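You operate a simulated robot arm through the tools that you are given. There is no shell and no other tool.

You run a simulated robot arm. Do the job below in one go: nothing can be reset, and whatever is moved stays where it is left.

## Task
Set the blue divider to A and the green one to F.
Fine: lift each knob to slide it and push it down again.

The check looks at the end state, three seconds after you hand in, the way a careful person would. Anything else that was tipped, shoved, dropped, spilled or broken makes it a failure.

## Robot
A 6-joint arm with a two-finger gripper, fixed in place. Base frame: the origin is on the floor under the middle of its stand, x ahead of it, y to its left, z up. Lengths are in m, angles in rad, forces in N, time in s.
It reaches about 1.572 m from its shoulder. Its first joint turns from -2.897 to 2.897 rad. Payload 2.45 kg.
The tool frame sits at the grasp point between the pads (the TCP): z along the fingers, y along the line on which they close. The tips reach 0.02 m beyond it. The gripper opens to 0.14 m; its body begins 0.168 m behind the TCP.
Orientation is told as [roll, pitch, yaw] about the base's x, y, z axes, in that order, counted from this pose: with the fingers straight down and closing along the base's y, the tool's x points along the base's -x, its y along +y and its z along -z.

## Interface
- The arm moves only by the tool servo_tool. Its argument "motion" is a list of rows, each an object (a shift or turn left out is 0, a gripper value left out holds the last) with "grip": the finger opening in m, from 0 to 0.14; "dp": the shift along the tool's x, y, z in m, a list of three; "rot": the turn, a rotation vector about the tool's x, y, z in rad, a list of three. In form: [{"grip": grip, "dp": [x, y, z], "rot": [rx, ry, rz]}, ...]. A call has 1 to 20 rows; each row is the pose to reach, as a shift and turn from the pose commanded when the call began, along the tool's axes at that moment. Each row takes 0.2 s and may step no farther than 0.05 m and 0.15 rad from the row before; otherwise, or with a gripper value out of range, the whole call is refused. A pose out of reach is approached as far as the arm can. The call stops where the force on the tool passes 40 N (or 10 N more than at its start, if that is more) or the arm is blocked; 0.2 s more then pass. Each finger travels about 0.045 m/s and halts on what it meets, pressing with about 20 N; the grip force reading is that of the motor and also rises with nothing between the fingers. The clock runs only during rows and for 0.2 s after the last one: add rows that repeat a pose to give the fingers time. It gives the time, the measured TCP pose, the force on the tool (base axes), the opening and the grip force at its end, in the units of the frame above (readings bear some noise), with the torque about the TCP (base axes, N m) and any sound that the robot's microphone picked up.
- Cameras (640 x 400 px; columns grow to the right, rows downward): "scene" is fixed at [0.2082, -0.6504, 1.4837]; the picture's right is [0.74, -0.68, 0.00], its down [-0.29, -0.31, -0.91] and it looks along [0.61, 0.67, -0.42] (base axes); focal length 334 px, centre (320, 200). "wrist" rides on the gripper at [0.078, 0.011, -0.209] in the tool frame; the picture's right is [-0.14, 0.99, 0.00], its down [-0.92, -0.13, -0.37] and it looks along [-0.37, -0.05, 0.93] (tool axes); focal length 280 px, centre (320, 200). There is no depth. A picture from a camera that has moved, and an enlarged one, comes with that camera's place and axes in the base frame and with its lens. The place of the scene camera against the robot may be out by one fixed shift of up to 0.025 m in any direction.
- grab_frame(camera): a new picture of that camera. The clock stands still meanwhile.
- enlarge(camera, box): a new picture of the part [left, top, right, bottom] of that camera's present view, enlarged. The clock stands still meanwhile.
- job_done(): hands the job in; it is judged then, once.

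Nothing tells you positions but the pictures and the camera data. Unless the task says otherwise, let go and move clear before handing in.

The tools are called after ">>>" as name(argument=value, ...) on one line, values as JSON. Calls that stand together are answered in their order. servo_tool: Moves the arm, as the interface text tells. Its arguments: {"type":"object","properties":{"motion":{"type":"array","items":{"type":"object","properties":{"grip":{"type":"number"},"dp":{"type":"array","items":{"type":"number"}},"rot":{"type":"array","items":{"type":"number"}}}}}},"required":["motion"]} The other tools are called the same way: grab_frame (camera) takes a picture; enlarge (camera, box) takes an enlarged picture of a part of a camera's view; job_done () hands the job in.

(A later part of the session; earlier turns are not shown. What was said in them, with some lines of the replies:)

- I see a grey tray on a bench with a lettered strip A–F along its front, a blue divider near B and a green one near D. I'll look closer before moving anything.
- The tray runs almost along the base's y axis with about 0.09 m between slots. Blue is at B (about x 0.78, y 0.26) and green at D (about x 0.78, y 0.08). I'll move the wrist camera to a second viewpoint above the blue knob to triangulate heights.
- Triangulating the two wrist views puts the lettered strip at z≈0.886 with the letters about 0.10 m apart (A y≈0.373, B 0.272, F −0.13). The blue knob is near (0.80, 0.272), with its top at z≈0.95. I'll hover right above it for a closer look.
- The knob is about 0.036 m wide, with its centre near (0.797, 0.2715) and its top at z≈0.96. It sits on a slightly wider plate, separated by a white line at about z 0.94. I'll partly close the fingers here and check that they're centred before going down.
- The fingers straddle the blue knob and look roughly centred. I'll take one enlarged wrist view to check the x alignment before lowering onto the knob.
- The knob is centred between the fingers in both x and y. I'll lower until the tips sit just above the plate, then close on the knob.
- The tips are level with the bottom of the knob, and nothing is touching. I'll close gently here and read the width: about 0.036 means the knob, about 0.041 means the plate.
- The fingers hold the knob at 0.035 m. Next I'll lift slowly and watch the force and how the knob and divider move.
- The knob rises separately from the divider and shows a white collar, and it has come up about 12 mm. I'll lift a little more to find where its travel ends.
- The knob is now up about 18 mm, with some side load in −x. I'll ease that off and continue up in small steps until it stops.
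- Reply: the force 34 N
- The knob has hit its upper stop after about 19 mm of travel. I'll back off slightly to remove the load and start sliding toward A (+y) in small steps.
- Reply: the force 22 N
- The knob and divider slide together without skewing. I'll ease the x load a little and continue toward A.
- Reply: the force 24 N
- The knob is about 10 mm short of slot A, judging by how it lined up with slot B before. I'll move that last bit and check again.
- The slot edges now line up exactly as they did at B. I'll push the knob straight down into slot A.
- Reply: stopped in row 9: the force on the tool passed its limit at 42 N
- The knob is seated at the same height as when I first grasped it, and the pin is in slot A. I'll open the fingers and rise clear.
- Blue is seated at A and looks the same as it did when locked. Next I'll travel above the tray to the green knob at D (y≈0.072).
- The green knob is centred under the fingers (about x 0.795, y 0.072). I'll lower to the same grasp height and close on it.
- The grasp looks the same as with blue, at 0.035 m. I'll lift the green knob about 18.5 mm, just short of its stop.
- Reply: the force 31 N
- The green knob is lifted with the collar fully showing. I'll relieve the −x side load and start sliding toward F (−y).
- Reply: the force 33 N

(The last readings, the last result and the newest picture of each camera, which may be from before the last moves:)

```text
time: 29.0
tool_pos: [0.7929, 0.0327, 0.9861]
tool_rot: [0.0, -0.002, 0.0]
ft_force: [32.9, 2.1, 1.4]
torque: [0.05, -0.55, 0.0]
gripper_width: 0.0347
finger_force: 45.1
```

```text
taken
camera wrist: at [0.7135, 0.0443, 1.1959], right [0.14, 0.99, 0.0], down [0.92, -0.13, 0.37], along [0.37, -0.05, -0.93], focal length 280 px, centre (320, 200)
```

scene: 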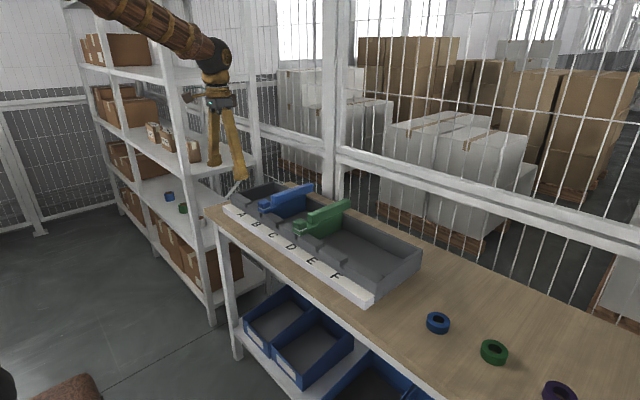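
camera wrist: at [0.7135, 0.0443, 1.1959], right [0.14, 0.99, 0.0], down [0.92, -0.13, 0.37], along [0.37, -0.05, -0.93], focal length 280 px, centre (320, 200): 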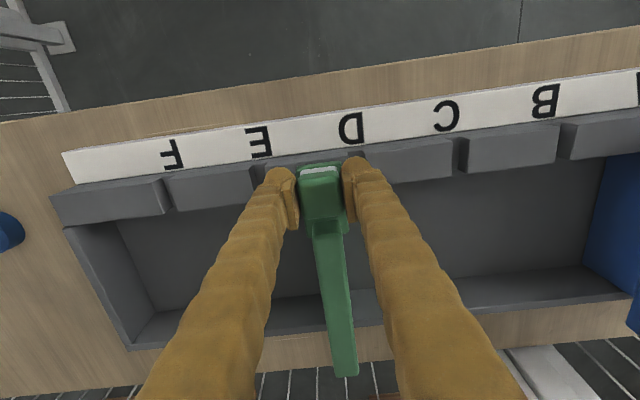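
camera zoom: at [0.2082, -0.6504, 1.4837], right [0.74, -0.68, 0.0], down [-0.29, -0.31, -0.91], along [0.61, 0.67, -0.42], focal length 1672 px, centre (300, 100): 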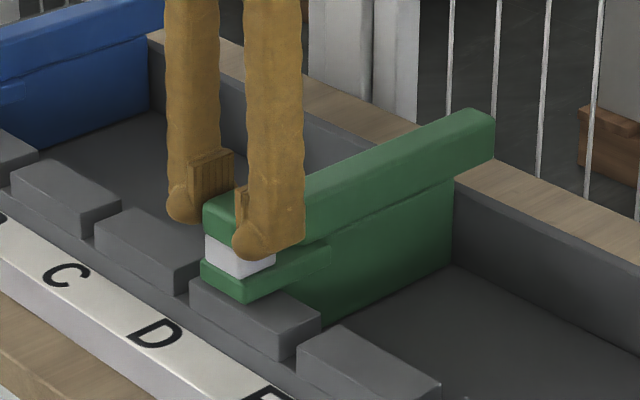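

It slides freely. The x load has swung to +33 N, so I'll take back half of that correction and continue along −y.

>>> servo_tool(motion=[{"grip": 0.03, "dp": [-0.0004, 0, 0]}, {"dp": [-0.0004, -0.005, 0]}, {"dp": [-0.0004, -0.01, 0]}, {"dp": [-0.0004, -0.015, 0]}, {"dp": [-0.0004, -0.02, 0]}, {"dp": [-0.0004, -0.025, 0]}, {"dp": [-0.0004, -0.03, 0]}, {"dp": [-0.0004, -0.035, 0]}, {"dp": [-0.0004, -0.04, 0]}, {"dp": [-0.0004, -0.045, 0]}, {"dp": [-0.0004, -0.05, 0]}, {"dp": [-0.0004, -0.055, 0]}, {"dp": [-0.0004, -0.06, 0]}, {"dp": [-0.0004, -0.065, 0]}, {"dp": [-0.0004, -0.07, 0]}, {"dp": [-0.0004, -0.075, 0]}, {"dp": [-0.0004, -0.08, 0]}, {"dp": [-0.0004, -0.08, 0]}])

>>> enlarge(camera="scene", box=[280, 190, 408, 270])

>>> grab_frame(camera="wrist")

```text
time: 32.8
tool_pos: [0.7931, -0.0479, 0.9854]
tool_rot: [0.0, -0.002, 0.0]
ft_force: [21.2, -3.0, 8.5]
torque: [-0.02, -0.36, -0.04]
gripper_width: 0.0347
finger_force: 45.4
```

```text
5.00 times, centred on (344, 230) of scene
camera zoom: at [0.2082, -0.6504, 1.4837], right [0.74, -0.68, 0.0], down [-0.29, -0.31, -0.91], along [0.61, 0.67, -0.42], focal length 1672 px, centre (200, 50)
```

zoom: 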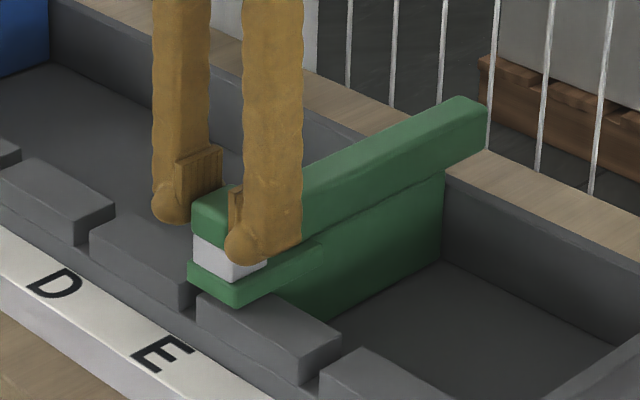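

```text
taken
camera wrist: at [0.7129, -0.0357, 1.1955], right [0.14, 0.99, 0.0], down [0.92, -0.13, 0.37], along [0.37, -0.05, -0.93], focal length 280 px, centre (320, 200)
```

wrist: 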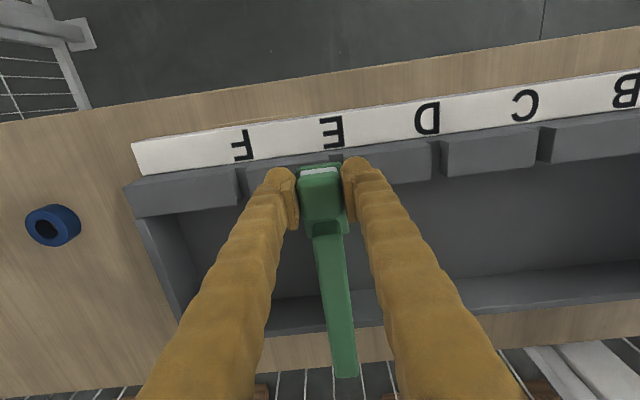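

It has passed E with about 0.08 m to go to F. I'll ease the x load a bit more, go 0.07 m, then check the slot.

>>> servo_tool(motion=[{"grip": 0.03, "dp": [-0.0003, 0, -0.0003]}, {"dp": [-0.0003, -0.005, -0.0003]}, {"dp": [-0.0003, -0.01, -0.0003]}, {"dp": [-0.0003, -0.015, -0.0003]}, {"dp": [-0.0003, -0.02, -0.0003]}, {"dp": [-0.0003, -0.025, -0.0003]}, {"dp": [-0.0003, -0.03, -0.0003]}, {"dp": [-0.0003, -0.035, -0.0003]}, {"dp": [-0.0003, -0.04, -0.0003]}, {"dp": [-0.0003, -0.045, -0.0003]}, {"dp": [-0.0003, -0.05, -0.0003]}, {"dp": [-0.0003, -0.055, -0.0003]}, {"dp": [-0.0003, -0.06, -0.0003]}, {"dp": [-0.0003, -0.065, -0.0003]}, {"dp": [-0.0003, -0.07, -0.0003]}, {"dp": [-0.0003, -0.07, -0.0003]}])

>>> grab_frame(camera="wrist")

>>> enlarge(camera="wrist", box=[240, 130, 400, 230])

>>> enlarge(camera="scene", box=[300, 200, 428, 280])

```text
time: 36.2
tool_pos: [0.7937, -0.1174, 0.9854]
tool_rot: [-0.001, -0.001, 0.0]
ft_force: [-26.1, 0.4, -13.8]
torque: [0.0, 0.4, -0.04]
gripper_width: 0.035
finger_force: 44.8
```

```text
taken
camera wrist: at [0.7136, -0.1055, 1.1958], right [0.14, 0.99, 0.0], down [0.92, -0.13, 0.37], along [0.36, -0.05, -0.93], focal length 280 px, centre (320, 200)
```

wrist: 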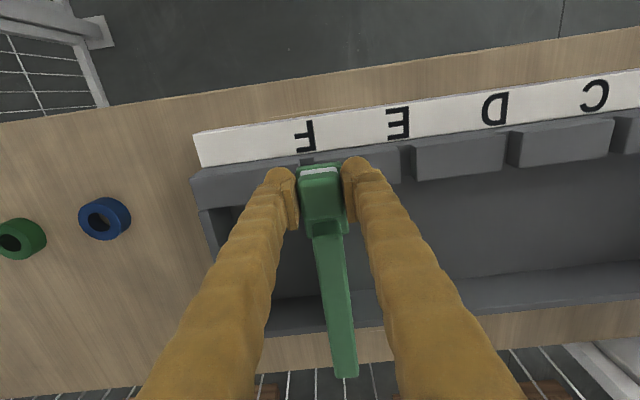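

```text
4.00 times, centred on (320, 180) of wrist
camera zoom: at [0.7136, -0.1055, 1.1958], right [0.14, 0.99, 0.0], down [0.92, -0.13, 0.37], along [0.36, -0.05, -0.93], focal length 1122 px, centre (320, 280)
```

zoom: 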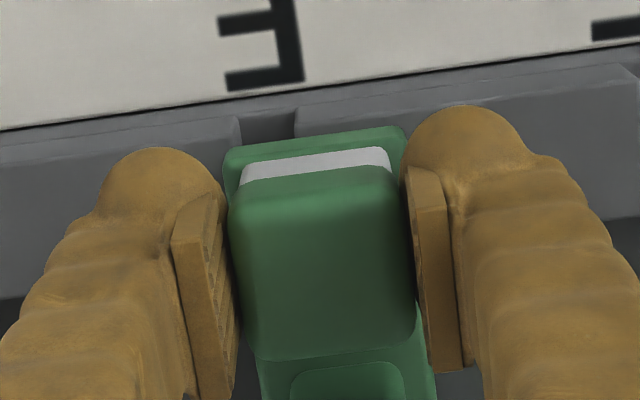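

```text
5.00 times, centred on (364, 240) of scene
camera zoom: at [0.2082, -0.6504, 1.4837], right [0.74, -0.68, 0.0], down [-0.29, -0.31, -0.91], along [0.61, 0.67, -0.42], focal length 1672 px, centre (100, 0)
```

zoom: 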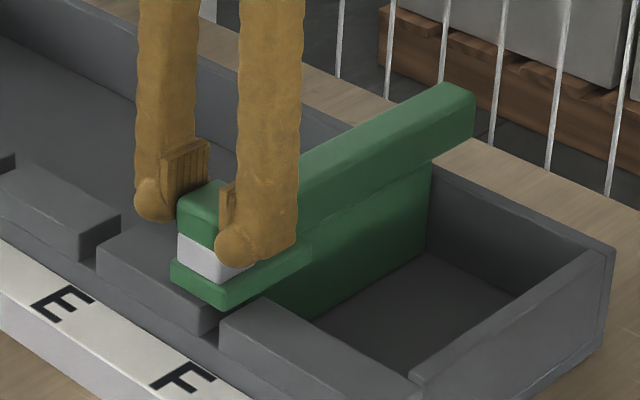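

Slot F is about 37 px, or roughly 9 mm, further along. I'll make that last shift, relieve the x load slightly, and recheck.

>>> servo_tool(motion=[{"grip": 0.03, "dp": [0.0002, -0.003, 0]}, {"dp": [0.0002, -0.006, 0]}, {"dp": [0.0002, -0.0092, 0]}, {"dp": [0.0002, -0.0092, 0]}, {"dp": [0.0002, -0.0092, 0]}])

>>> enlarge(camera="wrist", box=[240, 130, 400, 230])

>>> enlarge(camera="scene", box=[300, 200, 428, 280])

```text
time: 37.4
tool_pos: [0.7939, -0.1287, 0.9865]
tool_rot: [-0.001, -0.002, 0.0]
ft_force: [-19.2, -1.9, -4.8]
torque: [-0.05, 0.11, -0.01]
gripper_width: 0.0352
finger_force: 44.9
```

```text
4.00 times, centred on (320, 180) of wrist
camera zoom: at [0.7133, -0.115, 1.1956], right [0.14, 0.99, 0.0], down [0.92, -0.13, 0.37], along [0.37, -0.05, -0.93], focal length 1122 px, centre (320, 280)
```

zoom: 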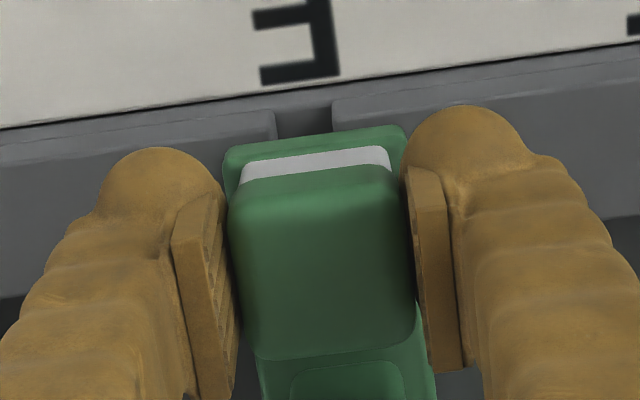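

```text
5.00 times, centred on (364, 240) of scene
camera zoom: at [0.2082, -0.6504, 1.4837], right [0.74, -0.68, 0.0], down [-0.29, -0.31, -0.91], along [0.61, 0.67, -0.42], focal length 1672 px, centre (100, 0)
```

zoom: 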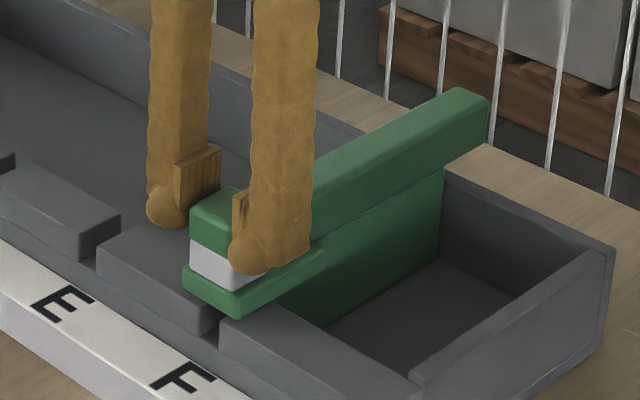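

The slot edges match the aligned position, and the letter in front is F. I'll push the green knob down.

>>> servo_tool(motion=[{"grip": 0.03, "dp": [0.0002, 0, 0.003]}, {"dp": [0.0002, 0, 0.006]}, {"dp": [0.0002, 0, 0.009]}, {"dp": [0.0002, 0, 0.012]}, {"dp": [0.0002, 0, 0.015]}, {"dp": [0.0002, 0, 0.017]}, {"dp": [0.0002, 0, 0.0185]}, {"dp": [0.0002, 0, 0.0195]}, {"dp": [0.0002, 0, 0.0198]}])

>>> enlarge(camera="wrist", box=[240, 130, 400, 230])

>>> enlarge(camera="scene", box=[310, 210, 390, 260])

```text
time: 39.5
tool_pos: [0.7943, -0.1285, 0.9686]
tool_rot: [-0.003, -0.001, -0.001]
ft_force: [-2.7, -1.1, 6.6]
torque: [-0.01, 0.23, -0.02]
gripper_width: 0.0349
finger_force: 45.1
stopped in row 9: the force on the tool passed its limit at 40 N (the readings are from after the stop); the commanded pose is now the measured one
```

```text
4.00 times, centred on (320, 180) of wrist
camera zoom: at [0.7135, -0.1154, 1.1773], right [0.14, 0.99, 0.0], down [0.92, -0.13, 0.37], along [0.37, -0.05, -0.93], focal length 1122 px, centre (320, 280)
```

zoom: 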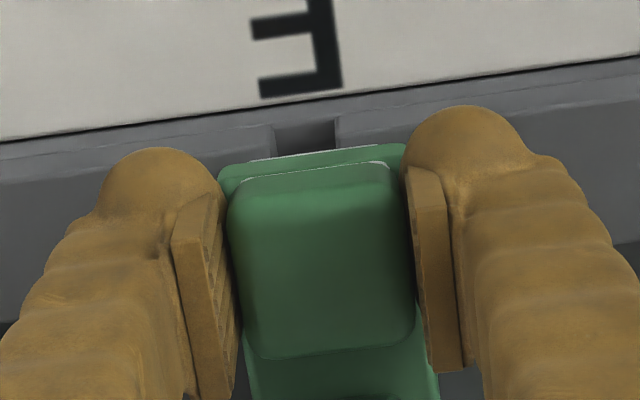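

```text
8.00 times, centred on (350, 235) of scene
camera zoom: at [0.2082, -0.6504, 1.4837], right [0.74, -0.68, 0.0], down [-0.29, -0.31, -0.91], along [0.61, 0.67, -0.42], focal length 2675 px, centre (80, -80)
```

zoom: 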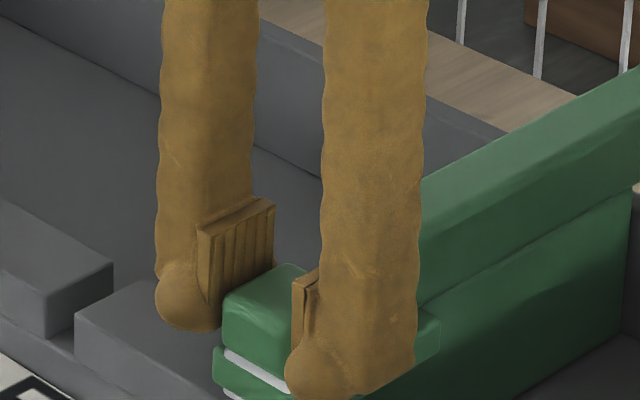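

The green knob has bottomed out with only the thin line showing, as it did at the start. I'll release and rise well clear for a final look.

>>> servo_tool(motion=[{"grip": 0.065, "dp": [0, 0, 0]}, {"dp": [0, 0, 0]}, {"dp": [0, 0, 0]}, {"dp": [0, 0, -0.02]}, {"dp": [0, 0, -0.05]}, {"dp": [0, 0, -0.09]}, {"dp": [0, 0, -0.13]}, {"dp": [0.04, 0.02, -0.15]}, {"dp": [0.08, 0.04, -0.17]}, {"dp": [0.12, 0.06, -0.19]}, {"dp": [0.12, 0.06, -0.19]}])

>>> grab_frame(camera="scene")

>>> enlarge(camera="scene", box=[310, 210, 390, 260])

>>> enlarge(camera="scene", box=[220, 175, 300, 225])

>>> grab_frame(camera="wrist")

```text
time: 41.9
tool_pos: [0.6717, -0.0662, 1.1589]
tool_rot: [0.001, -0.002, 0.0]
ft_force: [0.7, 0.7, 0.0]
torque: [0.0, -0.02, 0.04]
gripper_width: 0.0652
finger_force: 0.1
```

```text
taken
```

scene: 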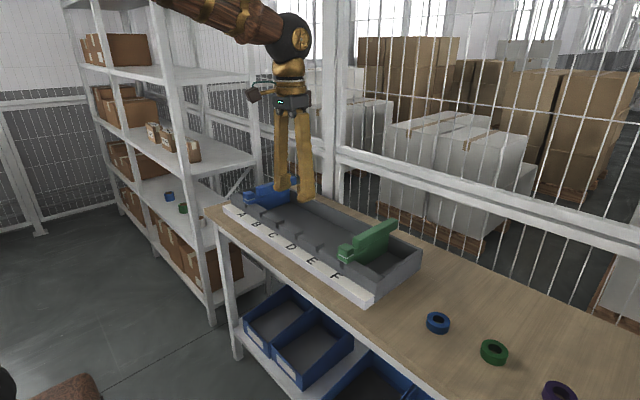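

```text
8.00 times, centred on (350, 235) of scene
camera zoom: at [0.2082, -0.6504, 1.4837], right [0.74, -0.68, 0.0], down [-0.29, -0.31, -0.91], along [0.61, 0.67, -0.42], focal length 2675 px, centre (80, -80)
```

zoom: 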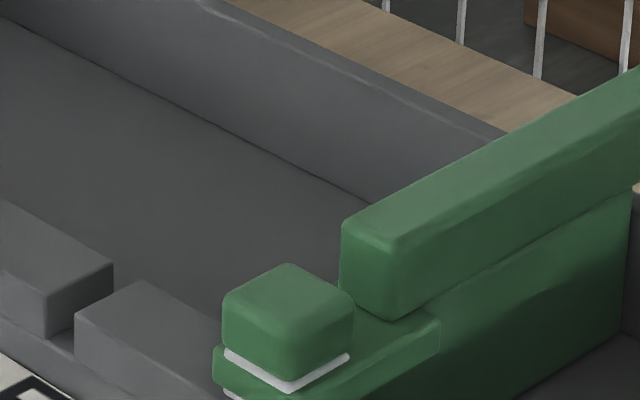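

```text
8.00 times, centred on (260, 200) of scene
camera zoom: at [0.2082, -0.6504, 1.4837], right [0.74, -0.68, 0.0], down [-0.29, -0.31, -0.91], along [0.61, 0.67, -0.42], focal length 2675 px, centre (800, 200)
```

zoom: 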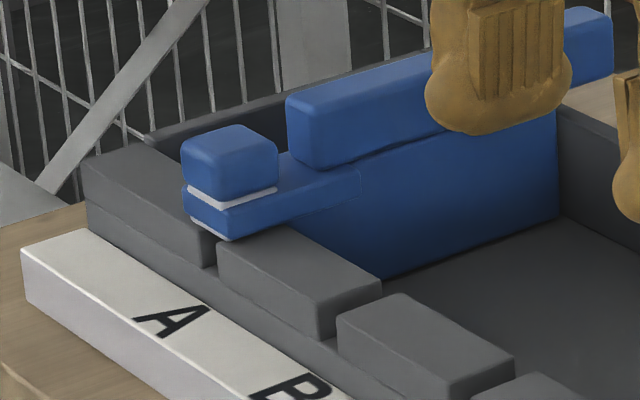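

```text
taken
camera wrist: at [0.5913, -0.0544, 1.3686], right [0.14, 0.99, 0.0], down [0.92, -0.13, 0.37], along [0.37, -0.05, -0.93], focal length 280 px, centre (320, 200)
```

wrist: 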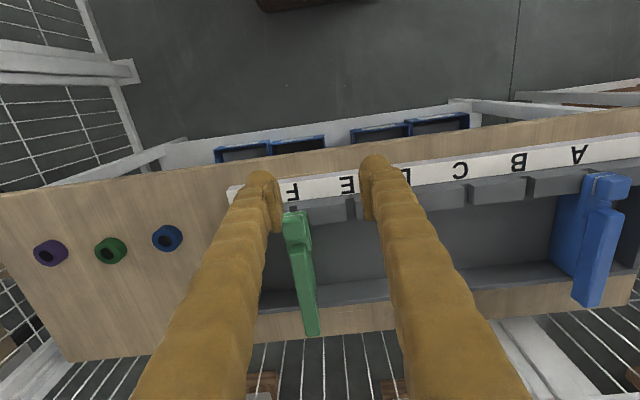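

Both dividers are standing straight: blue at A and green at F. Both knobs are pushed down with only the thin locked line showing, nothing else has moved, and the gripper is clear. I'll do one last close check and then hand in.

>>> enlarge(camera="scene", box=[325, 232, 381, 267])

>>> enlarge(camera="scene", box=[230, 180, 286, 215])

```text
11.43 times, centred on (353, 250) of scene
camera zoom: at [0.2082, -0.6504, 1.4837], right [0.74, -0.68, 0.0], down [-0.29, -0.31, -0.91], along [0.61, 0.67, -0.42], focal length 3822 px, centre (-57, -366)
```

zoom: 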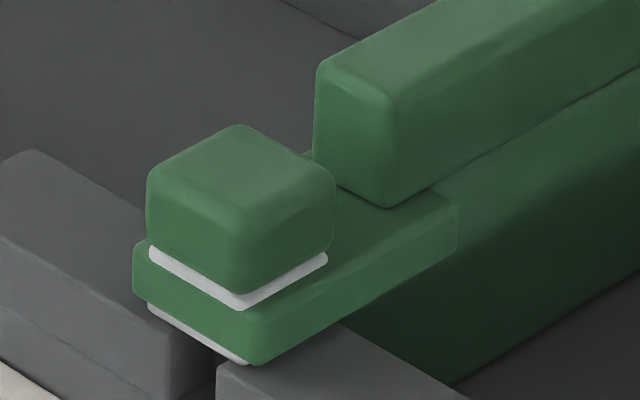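

```text
11.43 times, centred on (258, 198) of scene
camera zoom: at [0.2082, -0.6504, 1.4837], right [0.74, -0.68, 0.0], down [-0.29, -0.31, -0.91], along [0.61, 0.67, -0.42], focal length 3822 px, centre (1029, 229)
```

zoom: 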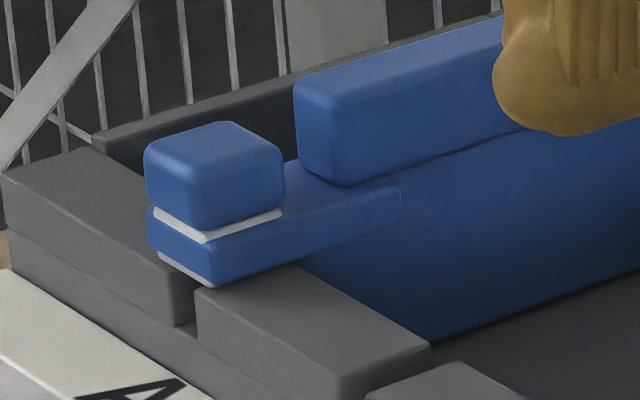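

Close up, both knobs look just as they did in their original locked state, with the pins over slots A and F. I'm handing in.

>>> job_done()

```text
The job is handed in.
```

The blue divider is now at A and the green one at F. I lifted each knob, slid its divider across and pushed the knob down until it bottomed out.

In the last pictures both knobs looked the way they did when locked at the start, and each lined up with its letter. I saw nothing else tipped or moved. The gripper was open and clear when I handed in. The result of the check hasn't come back to me.
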